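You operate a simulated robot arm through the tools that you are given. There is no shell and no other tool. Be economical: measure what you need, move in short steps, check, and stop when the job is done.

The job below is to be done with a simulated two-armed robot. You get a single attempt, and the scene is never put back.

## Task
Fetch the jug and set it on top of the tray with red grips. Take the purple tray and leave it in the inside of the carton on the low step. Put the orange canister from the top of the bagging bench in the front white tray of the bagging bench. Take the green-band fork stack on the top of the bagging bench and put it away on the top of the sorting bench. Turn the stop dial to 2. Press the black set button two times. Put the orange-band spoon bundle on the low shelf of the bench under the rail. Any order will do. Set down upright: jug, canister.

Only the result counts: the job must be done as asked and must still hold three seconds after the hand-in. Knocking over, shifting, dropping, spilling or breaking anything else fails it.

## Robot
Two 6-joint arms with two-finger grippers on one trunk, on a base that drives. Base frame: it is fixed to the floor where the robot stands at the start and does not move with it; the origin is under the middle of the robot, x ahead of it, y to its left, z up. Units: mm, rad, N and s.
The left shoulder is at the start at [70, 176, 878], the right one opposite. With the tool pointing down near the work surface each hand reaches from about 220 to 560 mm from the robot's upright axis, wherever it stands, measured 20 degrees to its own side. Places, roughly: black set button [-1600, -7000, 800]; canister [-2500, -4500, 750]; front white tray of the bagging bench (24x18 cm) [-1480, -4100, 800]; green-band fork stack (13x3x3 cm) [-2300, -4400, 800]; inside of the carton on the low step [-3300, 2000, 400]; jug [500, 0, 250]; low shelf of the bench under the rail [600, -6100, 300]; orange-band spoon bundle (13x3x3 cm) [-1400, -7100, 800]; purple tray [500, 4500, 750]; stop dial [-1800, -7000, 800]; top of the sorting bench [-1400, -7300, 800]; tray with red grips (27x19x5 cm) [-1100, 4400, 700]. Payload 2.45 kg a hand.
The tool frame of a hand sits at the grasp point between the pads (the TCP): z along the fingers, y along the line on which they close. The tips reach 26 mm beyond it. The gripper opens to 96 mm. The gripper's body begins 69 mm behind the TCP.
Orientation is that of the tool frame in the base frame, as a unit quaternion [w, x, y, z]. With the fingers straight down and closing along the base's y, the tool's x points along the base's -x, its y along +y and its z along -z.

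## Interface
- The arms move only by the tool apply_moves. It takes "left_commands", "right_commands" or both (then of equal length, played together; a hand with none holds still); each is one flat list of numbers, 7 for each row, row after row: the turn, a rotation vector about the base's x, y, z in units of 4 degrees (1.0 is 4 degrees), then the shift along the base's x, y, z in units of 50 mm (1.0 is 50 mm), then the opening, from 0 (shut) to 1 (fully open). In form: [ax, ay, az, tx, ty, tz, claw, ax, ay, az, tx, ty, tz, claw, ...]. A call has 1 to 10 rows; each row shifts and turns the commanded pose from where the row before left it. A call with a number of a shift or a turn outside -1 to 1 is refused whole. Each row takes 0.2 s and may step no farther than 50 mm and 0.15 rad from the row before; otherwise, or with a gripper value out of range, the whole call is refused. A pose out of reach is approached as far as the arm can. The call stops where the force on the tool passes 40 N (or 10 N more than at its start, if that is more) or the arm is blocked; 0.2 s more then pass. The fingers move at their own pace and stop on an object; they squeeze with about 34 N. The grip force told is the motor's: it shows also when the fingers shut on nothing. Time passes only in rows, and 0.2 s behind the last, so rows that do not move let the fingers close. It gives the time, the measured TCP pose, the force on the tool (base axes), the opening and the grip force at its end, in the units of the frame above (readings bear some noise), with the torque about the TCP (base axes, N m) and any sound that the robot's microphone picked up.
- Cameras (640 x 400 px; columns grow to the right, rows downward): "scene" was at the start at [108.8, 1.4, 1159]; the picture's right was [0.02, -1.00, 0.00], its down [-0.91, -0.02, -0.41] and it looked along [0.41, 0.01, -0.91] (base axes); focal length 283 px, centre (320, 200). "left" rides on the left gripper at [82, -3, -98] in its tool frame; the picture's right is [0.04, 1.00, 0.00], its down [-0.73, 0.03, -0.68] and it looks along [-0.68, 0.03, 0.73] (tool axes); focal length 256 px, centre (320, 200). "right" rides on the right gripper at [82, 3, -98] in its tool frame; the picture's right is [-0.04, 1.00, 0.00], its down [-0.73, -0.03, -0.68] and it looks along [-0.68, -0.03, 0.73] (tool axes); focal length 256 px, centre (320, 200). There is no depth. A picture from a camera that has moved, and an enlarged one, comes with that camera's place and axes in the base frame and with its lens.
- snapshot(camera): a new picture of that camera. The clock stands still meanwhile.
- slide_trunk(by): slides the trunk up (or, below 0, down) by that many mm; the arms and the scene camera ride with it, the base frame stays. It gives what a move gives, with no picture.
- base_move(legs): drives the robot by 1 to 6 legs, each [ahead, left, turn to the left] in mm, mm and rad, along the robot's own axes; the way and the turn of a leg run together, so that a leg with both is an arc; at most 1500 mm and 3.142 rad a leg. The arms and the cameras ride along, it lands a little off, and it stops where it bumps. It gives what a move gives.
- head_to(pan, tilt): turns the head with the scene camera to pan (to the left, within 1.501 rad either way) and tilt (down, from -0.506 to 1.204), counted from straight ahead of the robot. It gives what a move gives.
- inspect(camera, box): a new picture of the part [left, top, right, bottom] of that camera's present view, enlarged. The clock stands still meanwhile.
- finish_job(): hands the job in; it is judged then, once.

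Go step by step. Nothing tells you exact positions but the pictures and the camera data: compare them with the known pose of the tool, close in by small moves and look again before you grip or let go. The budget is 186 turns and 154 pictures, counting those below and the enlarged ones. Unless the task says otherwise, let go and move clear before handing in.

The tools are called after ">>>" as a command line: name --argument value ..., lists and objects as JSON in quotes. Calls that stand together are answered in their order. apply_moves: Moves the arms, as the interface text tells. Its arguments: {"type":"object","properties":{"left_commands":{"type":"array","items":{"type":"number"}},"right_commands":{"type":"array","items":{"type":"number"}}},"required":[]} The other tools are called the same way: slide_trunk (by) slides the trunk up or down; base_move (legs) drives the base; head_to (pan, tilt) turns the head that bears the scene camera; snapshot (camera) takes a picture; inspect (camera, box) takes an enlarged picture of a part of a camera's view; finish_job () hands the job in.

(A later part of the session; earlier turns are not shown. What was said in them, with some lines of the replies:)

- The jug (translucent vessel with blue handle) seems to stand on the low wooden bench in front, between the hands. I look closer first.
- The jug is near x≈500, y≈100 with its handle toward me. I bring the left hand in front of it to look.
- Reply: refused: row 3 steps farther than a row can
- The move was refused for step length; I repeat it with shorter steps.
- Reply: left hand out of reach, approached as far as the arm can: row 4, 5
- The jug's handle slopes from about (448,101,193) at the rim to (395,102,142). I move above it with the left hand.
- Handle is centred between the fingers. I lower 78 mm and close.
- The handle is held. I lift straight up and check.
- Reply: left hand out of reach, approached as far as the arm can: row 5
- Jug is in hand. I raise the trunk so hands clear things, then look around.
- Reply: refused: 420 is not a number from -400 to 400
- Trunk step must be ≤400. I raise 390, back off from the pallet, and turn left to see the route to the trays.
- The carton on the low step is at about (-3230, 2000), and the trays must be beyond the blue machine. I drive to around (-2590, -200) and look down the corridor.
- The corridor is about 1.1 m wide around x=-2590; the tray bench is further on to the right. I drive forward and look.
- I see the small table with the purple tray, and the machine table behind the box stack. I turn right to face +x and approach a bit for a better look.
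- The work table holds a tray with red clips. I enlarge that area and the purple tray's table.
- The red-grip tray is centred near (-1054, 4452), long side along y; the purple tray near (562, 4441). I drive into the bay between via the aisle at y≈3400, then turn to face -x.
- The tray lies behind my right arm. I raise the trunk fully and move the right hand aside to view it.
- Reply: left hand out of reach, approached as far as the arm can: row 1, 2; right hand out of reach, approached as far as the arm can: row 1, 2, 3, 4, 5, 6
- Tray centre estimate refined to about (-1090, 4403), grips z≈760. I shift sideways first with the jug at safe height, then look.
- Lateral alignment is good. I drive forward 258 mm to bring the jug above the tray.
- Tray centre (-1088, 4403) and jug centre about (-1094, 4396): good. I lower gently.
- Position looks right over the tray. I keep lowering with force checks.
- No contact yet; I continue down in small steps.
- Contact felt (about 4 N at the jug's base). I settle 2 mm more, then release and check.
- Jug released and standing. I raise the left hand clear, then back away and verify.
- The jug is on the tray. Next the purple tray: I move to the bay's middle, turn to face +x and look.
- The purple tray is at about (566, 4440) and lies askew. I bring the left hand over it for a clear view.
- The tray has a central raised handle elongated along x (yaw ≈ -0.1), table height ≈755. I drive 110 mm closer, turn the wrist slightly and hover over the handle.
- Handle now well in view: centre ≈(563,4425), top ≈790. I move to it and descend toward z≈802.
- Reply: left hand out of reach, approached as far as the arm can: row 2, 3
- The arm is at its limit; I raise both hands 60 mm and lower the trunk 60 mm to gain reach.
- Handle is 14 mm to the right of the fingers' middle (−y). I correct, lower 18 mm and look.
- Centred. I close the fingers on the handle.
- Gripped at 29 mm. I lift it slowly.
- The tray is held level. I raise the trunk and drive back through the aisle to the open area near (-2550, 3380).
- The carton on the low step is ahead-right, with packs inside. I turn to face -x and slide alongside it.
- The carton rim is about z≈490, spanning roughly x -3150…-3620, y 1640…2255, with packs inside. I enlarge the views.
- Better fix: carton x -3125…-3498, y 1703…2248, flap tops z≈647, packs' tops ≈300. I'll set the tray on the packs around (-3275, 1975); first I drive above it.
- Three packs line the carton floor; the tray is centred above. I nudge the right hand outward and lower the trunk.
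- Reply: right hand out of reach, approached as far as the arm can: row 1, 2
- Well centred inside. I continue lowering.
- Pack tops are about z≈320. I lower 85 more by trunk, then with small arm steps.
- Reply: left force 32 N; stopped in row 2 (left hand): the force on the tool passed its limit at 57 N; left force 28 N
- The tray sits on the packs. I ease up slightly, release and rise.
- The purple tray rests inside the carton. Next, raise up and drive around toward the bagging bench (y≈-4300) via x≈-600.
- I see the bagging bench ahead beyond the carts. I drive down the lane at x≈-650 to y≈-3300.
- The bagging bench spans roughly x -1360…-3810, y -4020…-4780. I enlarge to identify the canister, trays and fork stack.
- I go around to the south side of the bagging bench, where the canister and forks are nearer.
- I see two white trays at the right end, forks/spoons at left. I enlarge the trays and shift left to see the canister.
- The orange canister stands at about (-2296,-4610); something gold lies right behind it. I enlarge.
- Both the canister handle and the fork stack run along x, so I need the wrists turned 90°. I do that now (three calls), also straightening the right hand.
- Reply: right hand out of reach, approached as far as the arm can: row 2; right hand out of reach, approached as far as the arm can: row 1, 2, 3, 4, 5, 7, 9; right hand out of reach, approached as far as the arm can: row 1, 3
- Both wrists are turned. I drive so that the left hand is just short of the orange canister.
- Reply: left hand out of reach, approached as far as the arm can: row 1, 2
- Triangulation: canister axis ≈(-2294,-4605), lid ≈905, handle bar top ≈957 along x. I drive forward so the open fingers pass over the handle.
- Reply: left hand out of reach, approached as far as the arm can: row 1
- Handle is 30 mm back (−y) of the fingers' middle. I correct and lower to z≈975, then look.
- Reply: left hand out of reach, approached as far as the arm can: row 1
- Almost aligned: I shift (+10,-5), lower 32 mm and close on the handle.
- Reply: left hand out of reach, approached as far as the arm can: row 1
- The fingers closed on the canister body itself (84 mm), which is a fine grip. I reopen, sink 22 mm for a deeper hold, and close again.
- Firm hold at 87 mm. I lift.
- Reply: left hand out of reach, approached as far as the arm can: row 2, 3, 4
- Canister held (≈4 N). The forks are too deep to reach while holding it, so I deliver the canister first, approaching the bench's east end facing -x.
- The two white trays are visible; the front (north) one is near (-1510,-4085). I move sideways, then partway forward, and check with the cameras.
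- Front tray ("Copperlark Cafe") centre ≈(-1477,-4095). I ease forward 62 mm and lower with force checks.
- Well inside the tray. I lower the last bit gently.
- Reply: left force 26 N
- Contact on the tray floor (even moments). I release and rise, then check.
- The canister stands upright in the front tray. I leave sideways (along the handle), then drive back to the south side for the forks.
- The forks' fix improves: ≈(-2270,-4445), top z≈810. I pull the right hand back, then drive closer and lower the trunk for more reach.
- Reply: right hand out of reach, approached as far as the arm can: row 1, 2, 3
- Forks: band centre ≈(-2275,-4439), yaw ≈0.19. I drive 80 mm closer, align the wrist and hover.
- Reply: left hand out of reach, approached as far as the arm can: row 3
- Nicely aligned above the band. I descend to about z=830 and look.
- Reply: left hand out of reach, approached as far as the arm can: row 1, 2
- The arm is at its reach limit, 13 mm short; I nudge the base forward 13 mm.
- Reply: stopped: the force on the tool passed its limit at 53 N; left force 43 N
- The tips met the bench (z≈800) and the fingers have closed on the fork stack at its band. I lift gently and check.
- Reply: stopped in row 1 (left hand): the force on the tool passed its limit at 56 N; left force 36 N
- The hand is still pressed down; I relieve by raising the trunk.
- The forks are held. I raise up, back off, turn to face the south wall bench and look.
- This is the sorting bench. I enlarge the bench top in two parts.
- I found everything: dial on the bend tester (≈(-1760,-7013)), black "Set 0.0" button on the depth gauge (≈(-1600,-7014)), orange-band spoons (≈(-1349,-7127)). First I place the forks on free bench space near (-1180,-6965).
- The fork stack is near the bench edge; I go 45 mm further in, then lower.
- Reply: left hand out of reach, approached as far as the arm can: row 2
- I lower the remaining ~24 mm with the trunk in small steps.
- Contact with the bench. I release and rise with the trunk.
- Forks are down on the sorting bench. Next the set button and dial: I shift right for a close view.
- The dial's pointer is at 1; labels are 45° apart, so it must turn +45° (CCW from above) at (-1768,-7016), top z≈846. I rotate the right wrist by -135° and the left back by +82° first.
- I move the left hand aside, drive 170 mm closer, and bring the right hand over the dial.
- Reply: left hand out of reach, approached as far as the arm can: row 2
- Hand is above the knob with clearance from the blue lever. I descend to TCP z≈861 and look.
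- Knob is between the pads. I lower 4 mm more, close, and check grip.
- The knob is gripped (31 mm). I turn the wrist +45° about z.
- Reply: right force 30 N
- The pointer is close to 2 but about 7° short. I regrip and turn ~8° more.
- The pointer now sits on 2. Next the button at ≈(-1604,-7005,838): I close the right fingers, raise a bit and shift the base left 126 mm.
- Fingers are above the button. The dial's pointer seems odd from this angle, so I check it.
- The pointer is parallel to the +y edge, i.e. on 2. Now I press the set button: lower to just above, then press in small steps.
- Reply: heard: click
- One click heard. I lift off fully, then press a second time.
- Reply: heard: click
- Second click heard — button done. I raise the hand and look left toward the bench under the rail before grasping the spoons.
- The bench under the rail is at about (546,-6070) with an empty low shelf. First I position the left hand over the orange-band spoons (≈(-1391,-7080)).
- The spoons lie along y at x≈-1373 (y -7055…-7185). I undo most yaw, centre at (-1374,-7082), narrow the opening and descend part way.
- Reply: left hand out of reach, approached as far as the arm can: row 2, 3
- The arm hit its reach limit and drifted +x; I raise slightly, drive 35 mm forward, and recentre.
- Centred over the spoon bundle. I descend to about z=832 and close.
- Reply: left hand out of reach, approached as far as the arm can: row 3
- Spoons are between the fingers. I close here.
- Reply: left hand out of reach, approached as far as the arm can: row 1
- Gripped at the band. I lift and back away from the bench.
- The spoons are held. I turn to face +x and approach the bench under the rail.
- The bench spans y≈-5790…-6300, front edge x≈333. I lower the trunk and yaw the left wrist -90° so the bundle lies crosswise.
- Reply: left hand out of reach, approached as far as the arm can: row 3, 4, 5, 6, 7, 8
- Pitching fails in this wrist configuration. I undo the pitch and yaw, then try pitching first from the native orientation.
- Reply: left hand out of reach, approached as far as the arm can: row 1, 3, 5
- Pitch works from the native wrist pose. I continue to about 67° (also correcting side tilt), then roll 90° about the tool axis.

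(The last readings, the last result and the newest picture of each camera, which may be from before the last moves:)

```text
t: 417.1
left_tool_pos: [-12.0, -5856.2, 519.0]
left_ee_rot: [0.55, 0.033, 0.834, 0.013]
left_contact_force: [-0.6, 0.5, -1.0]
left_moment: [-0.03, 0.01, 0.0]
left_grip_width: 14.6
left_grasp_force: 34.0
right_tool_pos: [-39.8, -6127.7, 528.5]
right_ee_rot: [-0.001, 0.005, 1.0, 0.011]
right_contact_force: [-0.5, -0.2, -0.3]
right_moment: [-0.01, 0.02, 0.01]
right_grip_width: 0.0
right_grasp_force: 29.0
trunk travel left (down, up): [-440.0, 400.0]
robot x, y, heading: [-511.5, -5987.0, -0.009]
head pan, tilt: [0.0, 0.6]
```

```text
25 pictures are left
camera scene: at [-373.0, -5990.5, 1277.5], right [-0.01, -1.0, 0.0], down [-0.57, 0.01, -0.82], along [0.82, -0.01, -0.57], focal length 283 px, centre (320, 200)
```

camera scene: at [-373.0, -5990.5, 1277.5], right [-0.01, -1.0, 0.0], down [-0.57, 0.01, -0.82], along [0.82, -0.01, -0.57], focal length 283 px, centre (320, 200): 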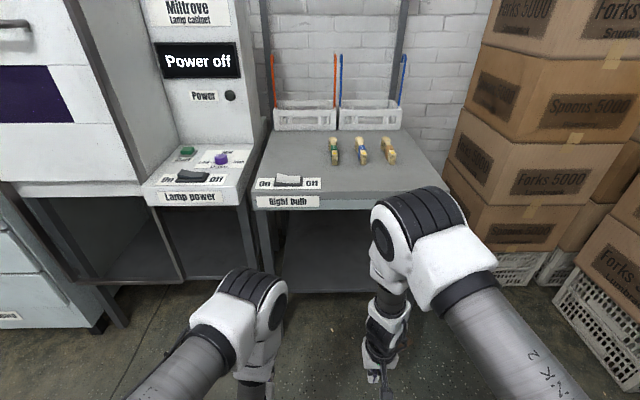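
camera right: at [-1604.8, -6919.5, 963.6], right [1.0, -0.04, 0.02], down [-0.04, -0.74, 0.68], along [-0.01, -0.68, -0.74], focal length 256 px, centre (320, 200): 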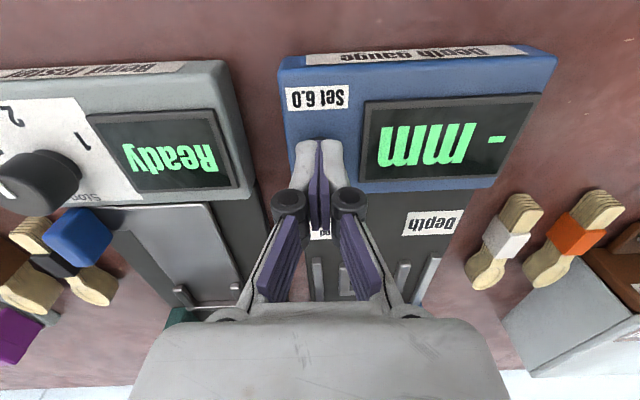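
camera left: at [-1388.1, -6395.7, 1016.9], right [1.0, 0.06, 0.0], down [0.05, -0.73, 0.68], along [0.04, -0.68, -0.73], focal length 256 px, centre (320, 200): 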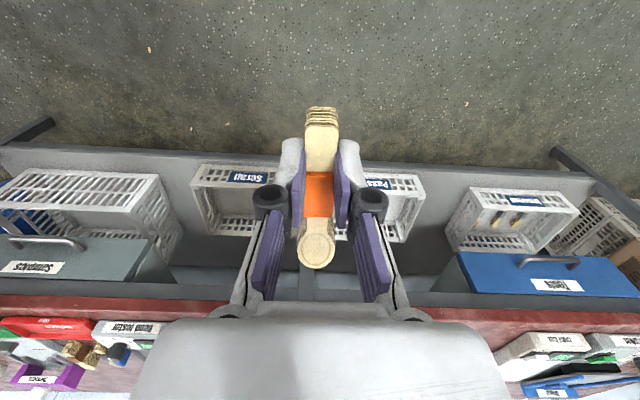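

Now I roll -90° about the tool axis so the bundle lies crosswise.

>>> apply_moves --left_commands '[-0.92, 0, 0.39, 0, 0, 0, 0, -0.92, 0, 0.39, 0, 0, 0, 0, -0.92, 0, 0.39, 0, 0, 0, 0, -0.92, 0, 0.39, 0, 0, 0, 0, -0.92, 0, 0.39, 0, 0, 0, 0, -0.92, 0, 0.39, 0, 0, 0, 0, -0.92, 0, 0.39, 0, 0, 0, 0, -0.92, 0, 0.39, 0, 0, 0, 0, -0.92, 0, 0.39, 0, 0, 0, 0, -0.92, 0, 0.39, 0, 0, 0, 0]'

>>> apply_moves --left_commands '[-0.92, 0, 0.39, 0, 0, 0, 0, -0.92, 0, 0.39, 0, 0, 0, 0, -0.92, 0, 0.39, 0, 0, 0, 0, -0.92, 0, 0.39, 0, 0, 0, 0, -0.92, 0, 0.39, 0, 0, 0, 0, -0.92, 0, 0.39, 0, 0, 0, 0, -0.92, 0, 0.39, 0, 0, 0, 0, -0.92, 0, 0.39, 0, 0, 0, 0, -0.92, 0, 0.39, 0, 0, 0, 0, -0.92, 0, 0.39, 0, 0, 0, 0]'

>>> apply_moves --left_commands '[-0.92, 0, 0.39, 0, 0, 0, 0, -0.92, 0, 0.39, 0, 0, 0, 0, -0.46, 0, 0.2, 0, 0, 0, 0]'

>>> snapshot --camera "left"

```text
t: 419.2
left_tool_pos: [-12.5, -5855.5, 519.8]
left_ee_rot: [0.524, -0.255, 0.793, -0.177]
left_contact_force: [-0.1, -0.2, -0.3]
left_moment: [-0.04, -0.01, 0.01]
left_grip_width: 14.3
left_grasp_force: 33.7
right_tool_pos: [-40.3, -6127.3, 529.5]
right_ee_rot: [-0.002, 0.005, 1.0, 0.012]
right_contact_force: [-0.2, 0.5, -0.9]
right_moment: [0.01, 0.01, -0.01]
right_grip_width: 0.0
right_grasp_force: 28.4
trunk travel left (down, up): [-440.0, 400.0]
robot x, y, heading: [-513.7, -5989.5, -0.015]
head pan, tilt: [0.0, 0.6]
```

```text
t: 421.4
left_tool_pos: [-13.0, -5856.6, 519.4]
left_ee_rot: [0.436, -0.51, 0.656, -0.345]
left_contact_force: [1.0, -0.1, -0.5]
left_moment: [-0.02, 0.01, 0.01]
left_grip_width: 14.0
left_grasp_force: 33.9
right_tool_pos: [-39.4, -6127.7, 529.8]
right_ee_rot: [-0.002, 0.004, 1.0, 0.012]
right_contact_force: [0.6, 0.3, 0.4]
right_moment: [0.0, -0.01, -0.01]
right_grip_width: 0.0
right_grasp_force: 28.1
trunk travel left (down, up): [-440.0, 400.0]
robot x, y, heading: [-511.8, -5990.3, -0.016]
head pan, tilt: [0.0, 0.6]
```

```text
t: 422.2
left_tool_pos: [-12.5, -5857.2, 518.2]
left_ee_rot: [0.406, -0.566, 0.609, -0.381]
left_contact_force: [0.0, 0.5, -0.7]
left_moment: [-0.02, -0.02, -0.01]
left_grip_width: 14.4
left_grasp_force: 34.0
right_tool_pos: [-40.2, -6128.2, 529.2]
right_ee_rot: [-0.002, 0.005, 1.0, 0.012]
right_contact_force: [-0.5, -0.2, 0.3]
right_moment: [-0.04, -0.01, -0.04]
right_grip_width: 0.2
right_grasp_force: 28.7
trunk travel left (down, up): [-440.0, 400.0]
robot x, y, heading: [-508.5, -5988.9, -0.013]
head pan, tilt: [0.0, 0.6]
```

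```text
24 pictures are left
camera left: at [-106.0, -5937.8, 553.5], right [-0.38, 0.03, -0.92], down [-0.62, 0.74, 0.28], along [0.69, 0.68, -0.26], focal length 256 px, centre (320, 200)
```

left: 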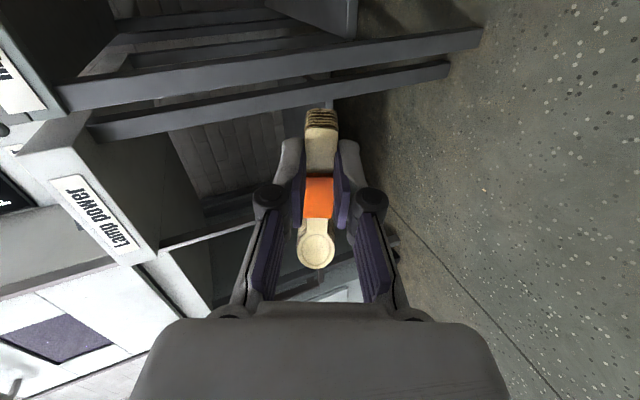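

The bundle is now crosswise. I reduce the pitch to about 45° (better for letting go) and pull the right hand back.

>>> apply_moves --left_commands '[0, 1, 0, 0, 0, 0, 0, 0, 1, 0, 0, 0, 0, 0, 0, 1, 0, 0, 0, 0, 0, 0, 1, 0, 0, 0, 0, 0, 0, 1, 0, 0, 0, 0, 0, 0, 0.5, 0, 0, 0, 0, 0]' --right_commands '[0, 0, 0, -0.9, 0, 0.2, 0, 0, 0, 0, -0.9, 0, 0.2, 0, 0, 0, 0, -0.9, 0, 0.2, 0, 0, 0, 0, -0.9, 0, 0.2, 0, 0, 0, 0, 0, 0, 0, 0, 0, 0, 0, 0, 0, 0, 0]'

>>> base_move --legs '[[0, -145, 0.015], [250, 0, 0]]'

>>> head_to --pan 0.2 --tilt 0.8

>>> snapshot --camera "scene"

>>> snapshot --camera "left"

```text
t: 423.6
left_tool_pos: [-12.2, -5852.8, 517.1]
left_ee_rot: [0.282, -0.627, 0.676, -0.266]
left_contact_force: [0.2, -1.1, -0.4]
left_moment: [0.0, -0.03, -0.01]
left_grip_width: 14.2
left_grasp_force: 34.5
left hand out of reach, approached as far as the arm can: row 4
right_tool_pos: [-209.9, -6170.6, 559.5]
right_ee_rot: [-0.002, 0.004, 1.0, 0.014]
right_contact_force: [1.0, -0.8, 0.7]
right_moment: [-0.03, 0.02, 0.0]
right_grip_width: 0.0
right_grasp_force: 28.3
right hand out of reach, approached as far as the arm can: row 2, 3, 4
trunk travel left (down, up): [-440.0, 400.0]
robot x, y, heading: [-509.4, -5989.0, -0.02]
head pan, tilt: [0.0, 0.6]
```

```text
t: 426.4
left_tool_pos: [233.3, -5987.5, 518.0]
left_ee_rot: [0.284, -0.633, 0.67, -0.265]
left_contact_force: [-0.5, 0.3, -0.5]
left_moment: [0.02, -0.01, 0.01]
left_grip_width: 14.5
left_grasp_force: 33.9
right_tool_pos: [39.8, -6309.5, 560.1]
right_ee_rot: [-0.002, -0.003, 1.0, 0.013]
right_contact_force: [-0.8, 0.0, -0.7]
right_moment: [0.01, 0.0, -0.01]
right_grip_width: 0.0
right_grasp_force: 29.0
trunk travel left (down, up): [-440.0, 400.0]
robot x, y, heading: [-264.3, -6132.4, 0.005]
head pan, tilt: [0.0, 0.6]
```

```text
t: 427.1
left_tool_pos: [232.8, -5987.6, 517.8]
left_ee_rot: [0.284, -0.632, 0.67, -0.264]
left_contact_force: [0.1, 0.5, -0.6]
left_moment: [0.01, 0.0, 0.0]
left_grip_width: 14.3
left_grasp_force: 33.8
right_tool_pos: [41.1, -6308.8, 560.4]
right_ee_rot: [-0.002, -0.003, 1.0, 0.013]
right_contact_force: [-0.2, 0.3, -0.3]
right_moment: [0.01, 0.02, -0.01]
right_grip_width: 0.0
right_grasp_force: 28.6
trunk travel left (down, up): [-440.0, 400.0]
robot x, y, heading: [-264.7, -6131.1, -0.005]
head pan, tilt: [0.201, 0.799]
```

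```text
23 pictures are left
camera scene: at [-136.0, -6115.7, 1260.7], right [0.2, -0.98, 0.0], down [-0.7, -0.14, -0.7], along [0.68, 0.14, -0.72], focal length 283 px, centre (320, 200)
```

scene: 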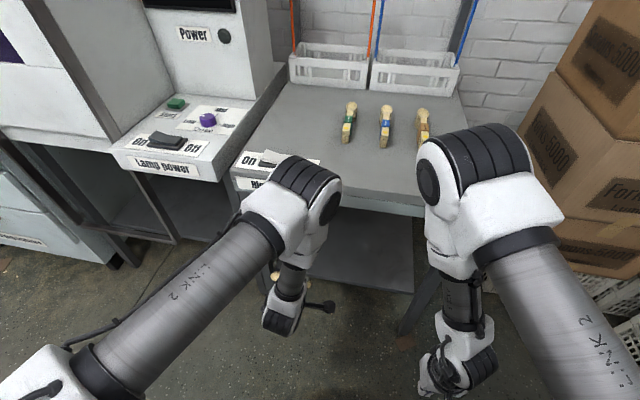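

```text
22 pictures are left
camera left: at [160.8, -6070.3, 584.3], right [-0.7, 0.02, -0.72], down [-0.48, 0.73, 0.49], along [0.53, 0.68, -0.5], focal length 256 px, centre (320, 200)
```

left: 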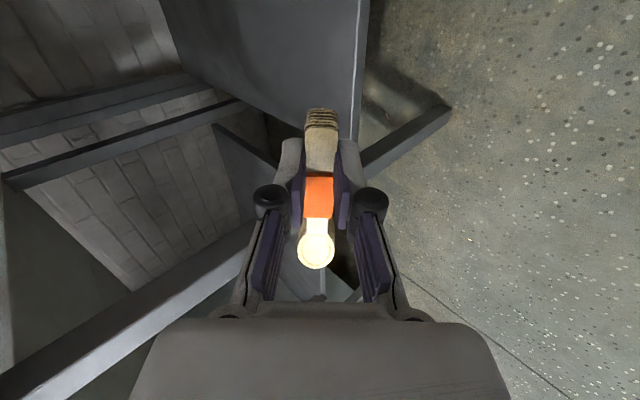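

The elbow would foul the bench top with this posture. I back off and reshape: raise and extend the left arm, then lower the trunk so the whole arm stays low and in front.

>>> base_move --legs '[[-220, 0, 0]]'

>>> apply_moves --left_commands '[0, 0, 0, 0.5, 0, 0.8, 0, 0, 0, 0, 0.5, 0, 0.8, 0, 0, 0, 0, 0.5, 0, 0.8, 0, 0, 0, 0, 0.5, 0, 0.8, 0, 0, 0, 0, 0.5, 0, 0.8, 0]' --right_commands '[0, 0, 0, 0.3, 0, 0.4, 0, 0, 0, 0, 0.3, 0, 0.4, 0, 0, 0, 0, 0.3, 0, 0.4, 0, 0, 0, 0, 0.3, 0, 0.4, 0, 0, 0, 0, 0.3, 0, 0.4, 0]'

>>> snapshot --camera "scene"

```text
t: 428.8
left_tool_pos: [9.7, -5988.4, 518.8]
left_ee_rot: [0.285, -0.632, 0.67, -0.265]
left_contact_force: [0.5, 0.6, 0.2]
left_moment: [-0.04, -0.02, -0.01]
left_grip_width: 14.4
left_grasp_force: 33.9
right_tool_pos: [-183.5, -6309.0, 559.9]
right_ee_rot: [-0.001, -0.002, 1.0, 0.014]
right_contact_force: [0.4, -0.6, -0.1]
right_moment: [0.0, -0.08, -0.01]
right_grip_width: 0.0
right_grasp_force: 27.8
trunk travel left (down, up): [-440.0, 400.0]
robot x, y, heading: [-488.9, -6132.5, 0.0]
head pan, tilt: [0.201, 0.799]
```

```text
t: 430.0
left_tool_pos: [132.3, -5981.7, 713.8]
left_ee_rot: [0.279, -0.638, 0.668, -0.263]
left_contact_force: [-0.5, -0.5, -0.3]
left_moment: [0.02, 0.01, -0.05]
left_grip_width: 14.4
left_grasp_force: 34.4
left hand out of reach, approached as far as the arm can: row 1
right_tool_pos: [-109.2, -6309.4, 658.6]
right_ee_rot: [-0.005, 0.003, 1.0, 0.017]
right_contact_force: [-0.3, -0.5, -0.1]
right_moment: [0.03, -0.01, 0.01]
right_grip_width: 0.0
right_grasp_force: 28.2
trunk travel left (down, up): [-440.0, 400.0]
robot x, y, heading: [-485.5, -6131.4, -0.004]
head pan, tilt: [0.201, 0.799]
```

```text
21 pictures are left
camera scene: at [-360.4, -6115.8, 1260.7], right [0.2, -0.98, 0.0], down [-0.7, -0.14, -0.7], along [0.68, 0.14, -0.72], focal length 283 px, centre (320, 200)
```

scene: 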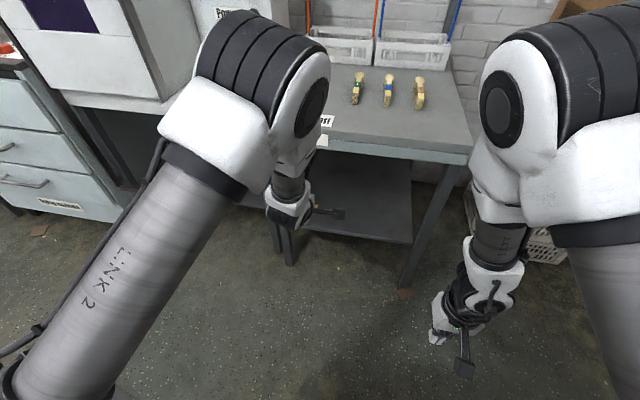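

The elbow is still too far forward. I back up 150 mm and extend the left arm further.

>>> base_move --legs '[[-150, 0, 0]]'

>>> apply_moves --left_commands '[0, 0, 0, 0.9, 0, 0, 0, 0, 0, 0, 0.9, 0, 0, 0, 0, 0, 0, 0.9, 0, 0, 0]'

>>> snapshot --camera "scene"

```text
t: 431.4
left_tool_pos: [-16.9, -5982.5, 717.5]
left_ee_rot: [0.283, -0.637, 0.666, -0.266]
left_contact_force: [0.1, 0.1, 0.0]
left_moment: [-0.01, 0.0, -0.03]
left_grip_width: 14.3
left_grasp_force: 34.0
right_tool_pos: [-258.6, -6310.7, 660.1]
right_ee_rot: [-0.002, 0.002, 1.0, 0.017]
right_contact_force: [0.1, -0.9, 0.4]
right_moment: [0.02, 0.02, 0.01]
right_grip_width: 0.1
right_grasp_force: 28.4
trunk travel left (down, up): [-440.0, 400.0]
robot x, y, heading: [-635.9, -6131.2, -0.002]
head pan, tilt: [0.201, 0.799]
```

```text
t: 432.2
left_tool_pos: [118.5, -5980.9, 716.6]
left_ee_rot: [0.282, -0.638, 0.666, -0.265]
left_contact_force: [0.5, -0.6, -0.1]
left_moment: [-0.03, 0.04, 0.03]
left_grip_width: 14.2
left_grasp_force: 33.9
right_tool_pos: [-257.7, -6310.4, 659.1]
right_ee_rot: [-0.004, 0.002, 1.0, 0.019]
right_contact_force: [0.3, 0.0, 0.1]
right_moment: [0.04, 0.02, -0.01]
right_grip_width: 0.0
right_grasp_force: 28.8
trunk travel left (down, up): [-440.0, 400.0]
robot x, y, heading: [-637.3, -6128.3, 0.0]
head pan, tilt: [0.201, 0.799]
```

```text
20 pictures are left
camera scene: at [-509.3, -6115.2, 1260.4], right [0.2, -0.98, 0.0], down [-0.7, -0.14, -0.7], along [0.68, 0.14, -0.72], focal length 283 px, centre (320, 200)
```

scene: 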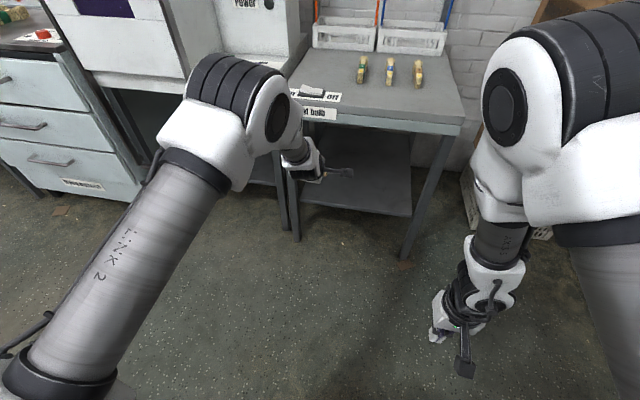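

Good posture: elbow well behind. I lower the trunk 340 and drive up so the bundle is over the shelf front.

>>> slide_trunk --by -340

>>> base_move --legs '[[200, 0, 0]]'

>>> snapshot --camera "left"

>>> snapshot --camera "scene"

```text
t: 435.5
left_tool_pos: [116.2, -5982.1, 378.8]
left_ee_rot: [0.282, -0.638, 0.666, -0.266]
left_contact_force: [0.2, -0.4, 0.0]
left_moment: [-0.04, 0.01, -0.02]
left_grip_width: 14.4
left_grasp_force: 34.4
right_tool_pos: [-257.9, -6309.9, 319.5]
right_ee_rot: [-0.002, 0.003, 1.0, 0.018]
right_contact_force: [-0.4, 0.4, -0.1]
right_moment: [0.01, 0.01, 0.02]
right_grip_width: 0.0
right_grasp_force: 28.4
trunk travel left (down, up): [-100.0, 740.0]
robot x, y, heading: [-640.7, -6132.5, -0.001]
head pan, tilt: [0.201, 0.799]
```

```text
t: 437.1
left_tool_pos: [321.5, -5984.6, 378.2]
left_ee_rot: [0.282, -0.637, 0.667, -0.265]
left_contact_force: [-0.6, -0.3, -1.3]
left_moment: [0.02, 0.0, -0.02]
left_grip_width: 14.2
left_grasp_force: 34.6
right_tool_pos: [-55.5, -6311.7, 319.4]
right_ee_rot: [-0.002, 0.003, 1.0, 0.019]
right_contact_force: [-0.5, 0.3, 0.9]
right_moment: [0.0, -0.02, 0.0]
right_grip_width: 0.0
right_grasp_force: 28.1
trunk travel left (down, up): [-100.0, 740.0]
robot x, y, heading: [-437.7, -6133.8, -0.002]
head pan, tilt: [0.201, 0.799]
```

```text
19 pictures are left
camera left: at [251.0, -6066.3, 445.8], right [-0.7, 0.01, -0.71], down [-0.48, 0.73, 0.48], along [0.53, 0.68, -0.51], focal length 256 px, centre (320, 200)
```

left: 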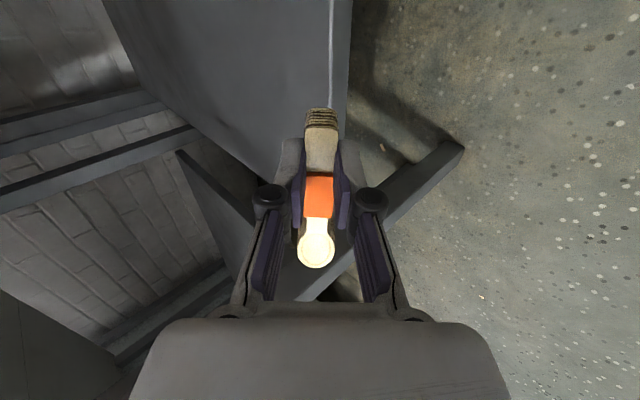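

```text
18 pictures are left
camera scene: at [-306.8, -6116.3, 920.6], right [0.2, -0.98, 0.0], down [-0.7, -0.14, -0.7], along [0.68, 0.14, -0.72], focal length 283 px, centre (320, 200)
```

scene: 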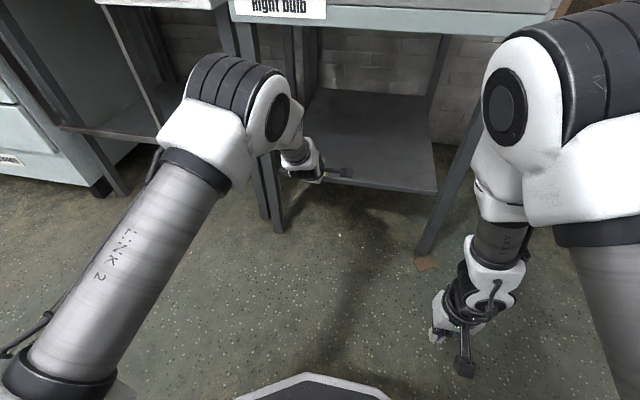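

Shelf front edge ≈x 360–390, hand y≈-5985 between the legs. I drive 125 mm further in and look.

>>> base_move --legs '[[125, 0, 0]]'

>>> snapshot --camera "left"

>>> snapshot --camera "scene"

```text
t: 438.4
left_tool_pos: [446.3, -5984.1, 379.5]
left_ee_rot: [0.282, -0.636, 0.667, -0.265]
left_contact_force: [0.0, 0.8, -0.4]
left_moment: [-0.02, 0.0, 0.03]
left_grip_width: 14.5
left_grasp_force: 34.1
right_tool_pos: [70.4, -6311.6, 319.9]
right_ee_rot: [-0.002, 0.004, 1.0, 0.018]
right_contact_force: [-0.5, -1.0, -0.4]
right_moment: [0.0, -0.01, 0.0]
right_grip_width: 0.1
right_grasp_force: 28.9
trunk travel left (down, up): [-100.0, 740.0]
robot x, y, heading: [-313.1, -6135.1, -0.003]
head pan, tilt: [0.201, 0.799]
```

```text
17 pictures are left
camera left: at [375.3, -6066.6, 445.7], right [-0.7, 0.01, -0.71], down [-0.48, 0.73, 0.48], along [0.53, 0.68, -0.51], focal length 256 px, centre (320, 200)
```

left: 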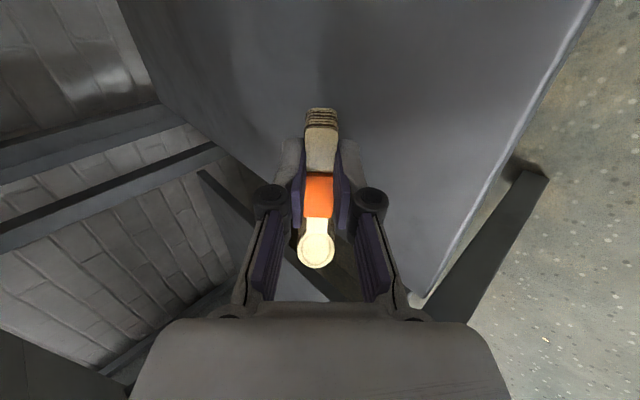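

```text
16 pictures are left
camera scene: at [-182.4, -6116.7, 920.5], right [0.2, -0.98, 0.0], down [-0.7, -0.14, -0.7], along [0.68, 0.14, -0.72], focal length 283 px, centre (320, 200)
```

scene: 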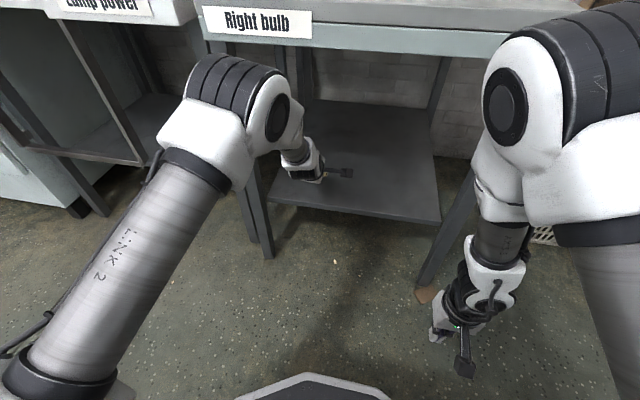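

The bundle is over the shelf, ~60 mm inside its front edge. I lower with the trunk in steps.

>>> slide_trunk --by -40

>>> slide_trunk --by -6

>>> snapshot --camera "left"

```text
t: 439.2
left_tool_pos: [447.2, -5983.8, 338.7]
left_ee_rot: [0.282, -0.637, 0.667, -0.266]
left_contact_force: [-0.2, -0.3, -1.0]
left_moment: [0.01, 0.0, 0.01]
left_grip_width: 14.4
left_grasp_force: 33.9
right_tool_pos: [70.5, -6311.3, 279.5]
right_ee_rot: [-0.002, 0.005, 1.0, 0.02]
right_contact_force: [0.2, -0.3, 0.6]
right_moment: [-0.01, 0.01, 0.01]
right_grip_width: 0.2
right_grasp_force: 28.5
trunk travel left (down, up): [-60.0, 780.0]
robot x, y, heading: [-307.0, -6134.1, -0.004]
head pan, tilt: [0.201, 0.799]
```

```text
t: 439.8
left_tool_pos: [446.7, -5984.3, 336.7]
left_ee_rot: [0.284, -0.635, 0.666, -0.267]
left_contact_force: [-0.3, -0.3, 14.1]
left_moment: [1.07, -0.31, 0.04]
left_grip_width: 14.5
left_grasp_force: 33.5
right_tool_pos: [69.5, -6312.1, 275.4]
right_ee_rot: [-0.001, 0.005, 1.0, 0.019]
right_contact_force: [-0.2, -0.2, 0.0]
right_moment: [0.02, -0.03, 0.0]
right_grip_width: 0.0
right_grasp_force: 28.4
trunk travel left (down, up): [-54.0, 786.0]
robot x, y, heading: [-311.9, -6130.5, -0.006]
head pan, tilt: [0.201, 0.799]
```

```text
15 pictures are left
camera left: at [375.3, -6066.9, 402.9], right [-0.7, 0.01, -0.72], down [-0.49, 0.73, 0.48], along [0.53, 0.68, -0.5], focal length 256 px, centre (320, 200)
```

left: 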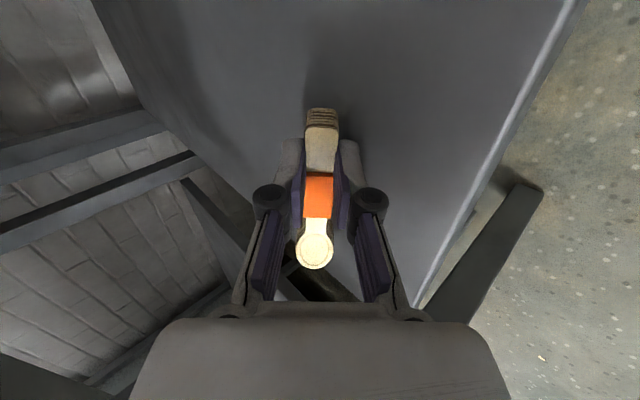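

One end touches the shelf. I release gently and look.

>>> apply_moves --left_commands '[0, 0, 0, 0, 0, 0, 0.22, 0, 0, 0, 0, 0, 0, 0.35, 0, 0, 0, 0, 0, 0, 0.5, 0, 0, 0, 0, 0, 0, 0.5]'

>>> snapshot --camera "left"

```text
t: 440.8
left_tool_pos: [446.3, -5984.6, 331.9]
left_ee_rot: [0.282, -0.636, 0.667, -0.266]
left_contact_force: [0.4, -0.3, 1.6]
left_moment: [-0.02, -0.04, 0.03]
left_grip_width: 50.6
left_grasp_force: 0.0
right_tool_pos: [69.7, -6310.6, 274.0]
right_ee_rot: [-0.003, 0.005, 1.0, 0.02]
right_contact_force: [0.5, 0.2, 0.2]
right_moment: [0.0, -0.02, -0.01]
right_grip_width: 0.0
right_grasp_force: 28.4
trunk travel left (down, up): [-54.0, 786.0]
robot x, y, heading: [-314.7, -6133.3, -0.002]
head pan, tilt: [0.201, 0.799]
```

```text
14 pictures are left
camera left: at [375.1, -6066.6, 399.8], right [-0.7, 0.01, -0.71], down [-0.48, 0.73, 0.48], along [0.53, 0.68, -0.51], focal length 256 px, centre (320, 200)
```

left: 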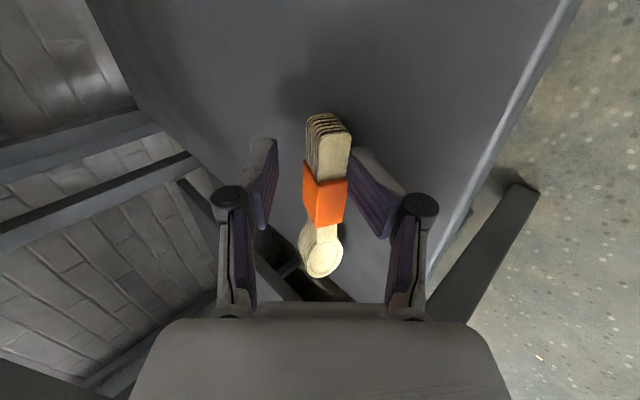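

The bundle lies free on the shelf. I retract along the tool axis, then back away and verify.

>>> apply_moves --left_commands '[0, 0, 0, -0.3, 0, 0.3, 0.5, 0, 0, 0, -0.5, 0, 0.5, 0.5, 0, 0, 0, -0.6, 0, 0.6, 0.5]'

>>> snapshot --camera "left"

>>> base_move --legs '[[-350, 0, 0]]'

>>> head_to --pan 0.1 --tilt 0.55

>>> snapshot --camera "scene"

```text
t: 441.6
left_tool_pos: [377.8, -5984.4, 403.1]
left_ee_rot: [0.281, -0.636, 0.667, -0.267]
left_contact_force: [0.4, -0.3, 0.2]
left_moment: [-0.01, -0.04, 0.02]
left_grip_width: 48.0
left_grasp_force: 0.2
right_tool_pos: [69.7, -6311.0, 273.8]
right_ee_rot: [-0.002, 0.004, 1.0, 0.019]
right_contact_force: [-0.3, -0.5, -0.2]
right_moment: [-0.01, 0.02, -0.01]
right_grip_width: 0.0
right_grasp_force: 28.5
trunk travel left (down, up): [-54.0, 786.0]
robot x, y, heading: [-312.7, -6130.4, -0.001]
head pan, tilt: [0.201, 0.799]
```

```text
13 pictures are left
camera left: at [306.3, -6066.1, 470.0], right [-0.7, 0.01, -0.71], down [-0.48, 0.73, 0.48], along [0.53, 0.68, -0.51], focal length 256 px, centre (320, 200)
```

left: 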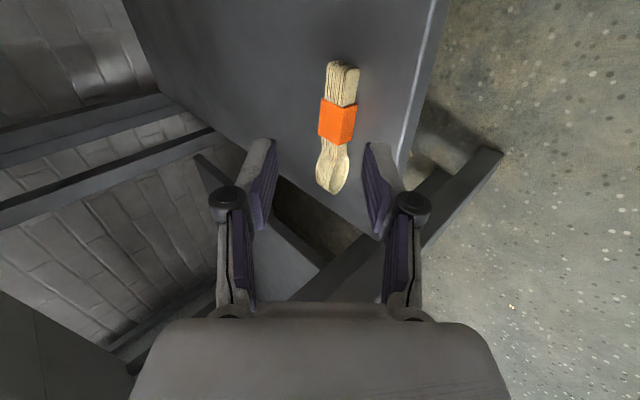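

```text
t: 443.9
left_tool_pos: [28.0, -5984.3, 402.4]
left_ee_rot: [0.281, -0.636, 0.667, -0.266]
left_contact_force: [-0.6, -0.5, 0.2]
left_moment: [0.0, -0.01, 0.02]
left_grip_width: 48.2
left_grasp_force: 0.0
right_tool_pos: [-282.5, -6311.7, 274.3]
right_ee_rot: [-0.002, 0.006, 1.0, 0.019]
right_contact_force: [0.2, -0.2, -0.6]
right_moment: [0.02, 0.01, 0.05]
right_grip_width: 0.0
right_grasp_force: 28.5
trunk travel left (down, up): [-54.0, 786.0]
robot x, y, heading: [-662.1, -6128.3, -0.005]
head pan, tilt: [0.201, 0.799]
```

```text
t: 444.6
left_tool_pos: [27.0, -5984.3, 402.2]
left_ee_rot: [0.28, -0.636, 0.668, -0.266]
left_contact_force: [-0.3, 0.4, 0.8]
left_moment: [-0.01, -0.01, -0.01]
left_grip_width: 48.0
left_grasp_force: 0.1
right_tool_pos: [-282.2, -6310.7, 273.6]
right_ee_rot: [-0.003, 0.006, 1.0, 0.019]
right_contact_force: [-0.7, 1.1, -0.2]
right_moment: [0.02, 0.0, 0.02]
right_grip_width: 0.0
right_grasp_force: 28.2
trunk travel left (down, up): [-54.0, 786.0]
robot x, y, heading: [-664.3, -6133.5, -0.005]
head pan, tilt: [0.099, 0.55]
```

```text
12 pictures are left
camera scene: at [-523.7, -6122.8, 895.9], right [0.09, -1.0, 0.0], down [-0.52, -0.05, -0.85], along [0.85, 0.08, -0.52], focal length 283 px, centre (320, 200)
```

scene: 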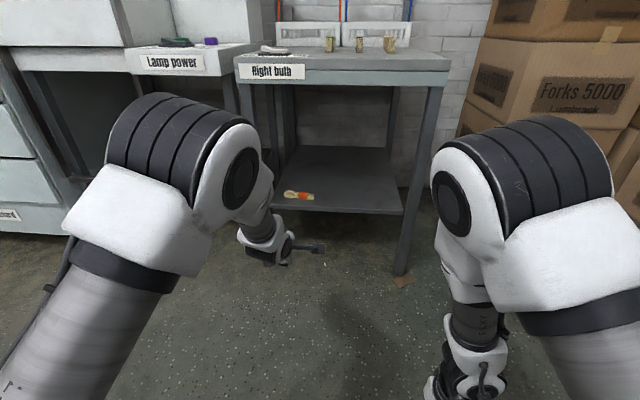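

The spoon bundle lies on the low shelf and both hands are clear. All the other pieces were checked as they were finished, so I hand in.

>>> finish_job

```text
The job is handed in.
```

I carried out all seven tasks and handed the job in. I checked each one by camera or by sound as I finished it, but I did not look at any of them again just before handing in.

- **Jug:** it stands upright on the tray with red grips.
- **Purple tray:** it lies in the carton on the low step, resting on the packs inside.
- **Orange canister:** it stands upright in the front white tray, the one labelled "Copperlark Cafe".
- **Green-band forks:** they are on top of the sorting bench.
- **Stop dial:** it points to 2, within about 2° by eye, after a second small turn to correct it.
- **Set button:** I pressed it twice and heard a click each time.
- **Orange-band spoons:** they lie on the low shelf of the bench under the rail.
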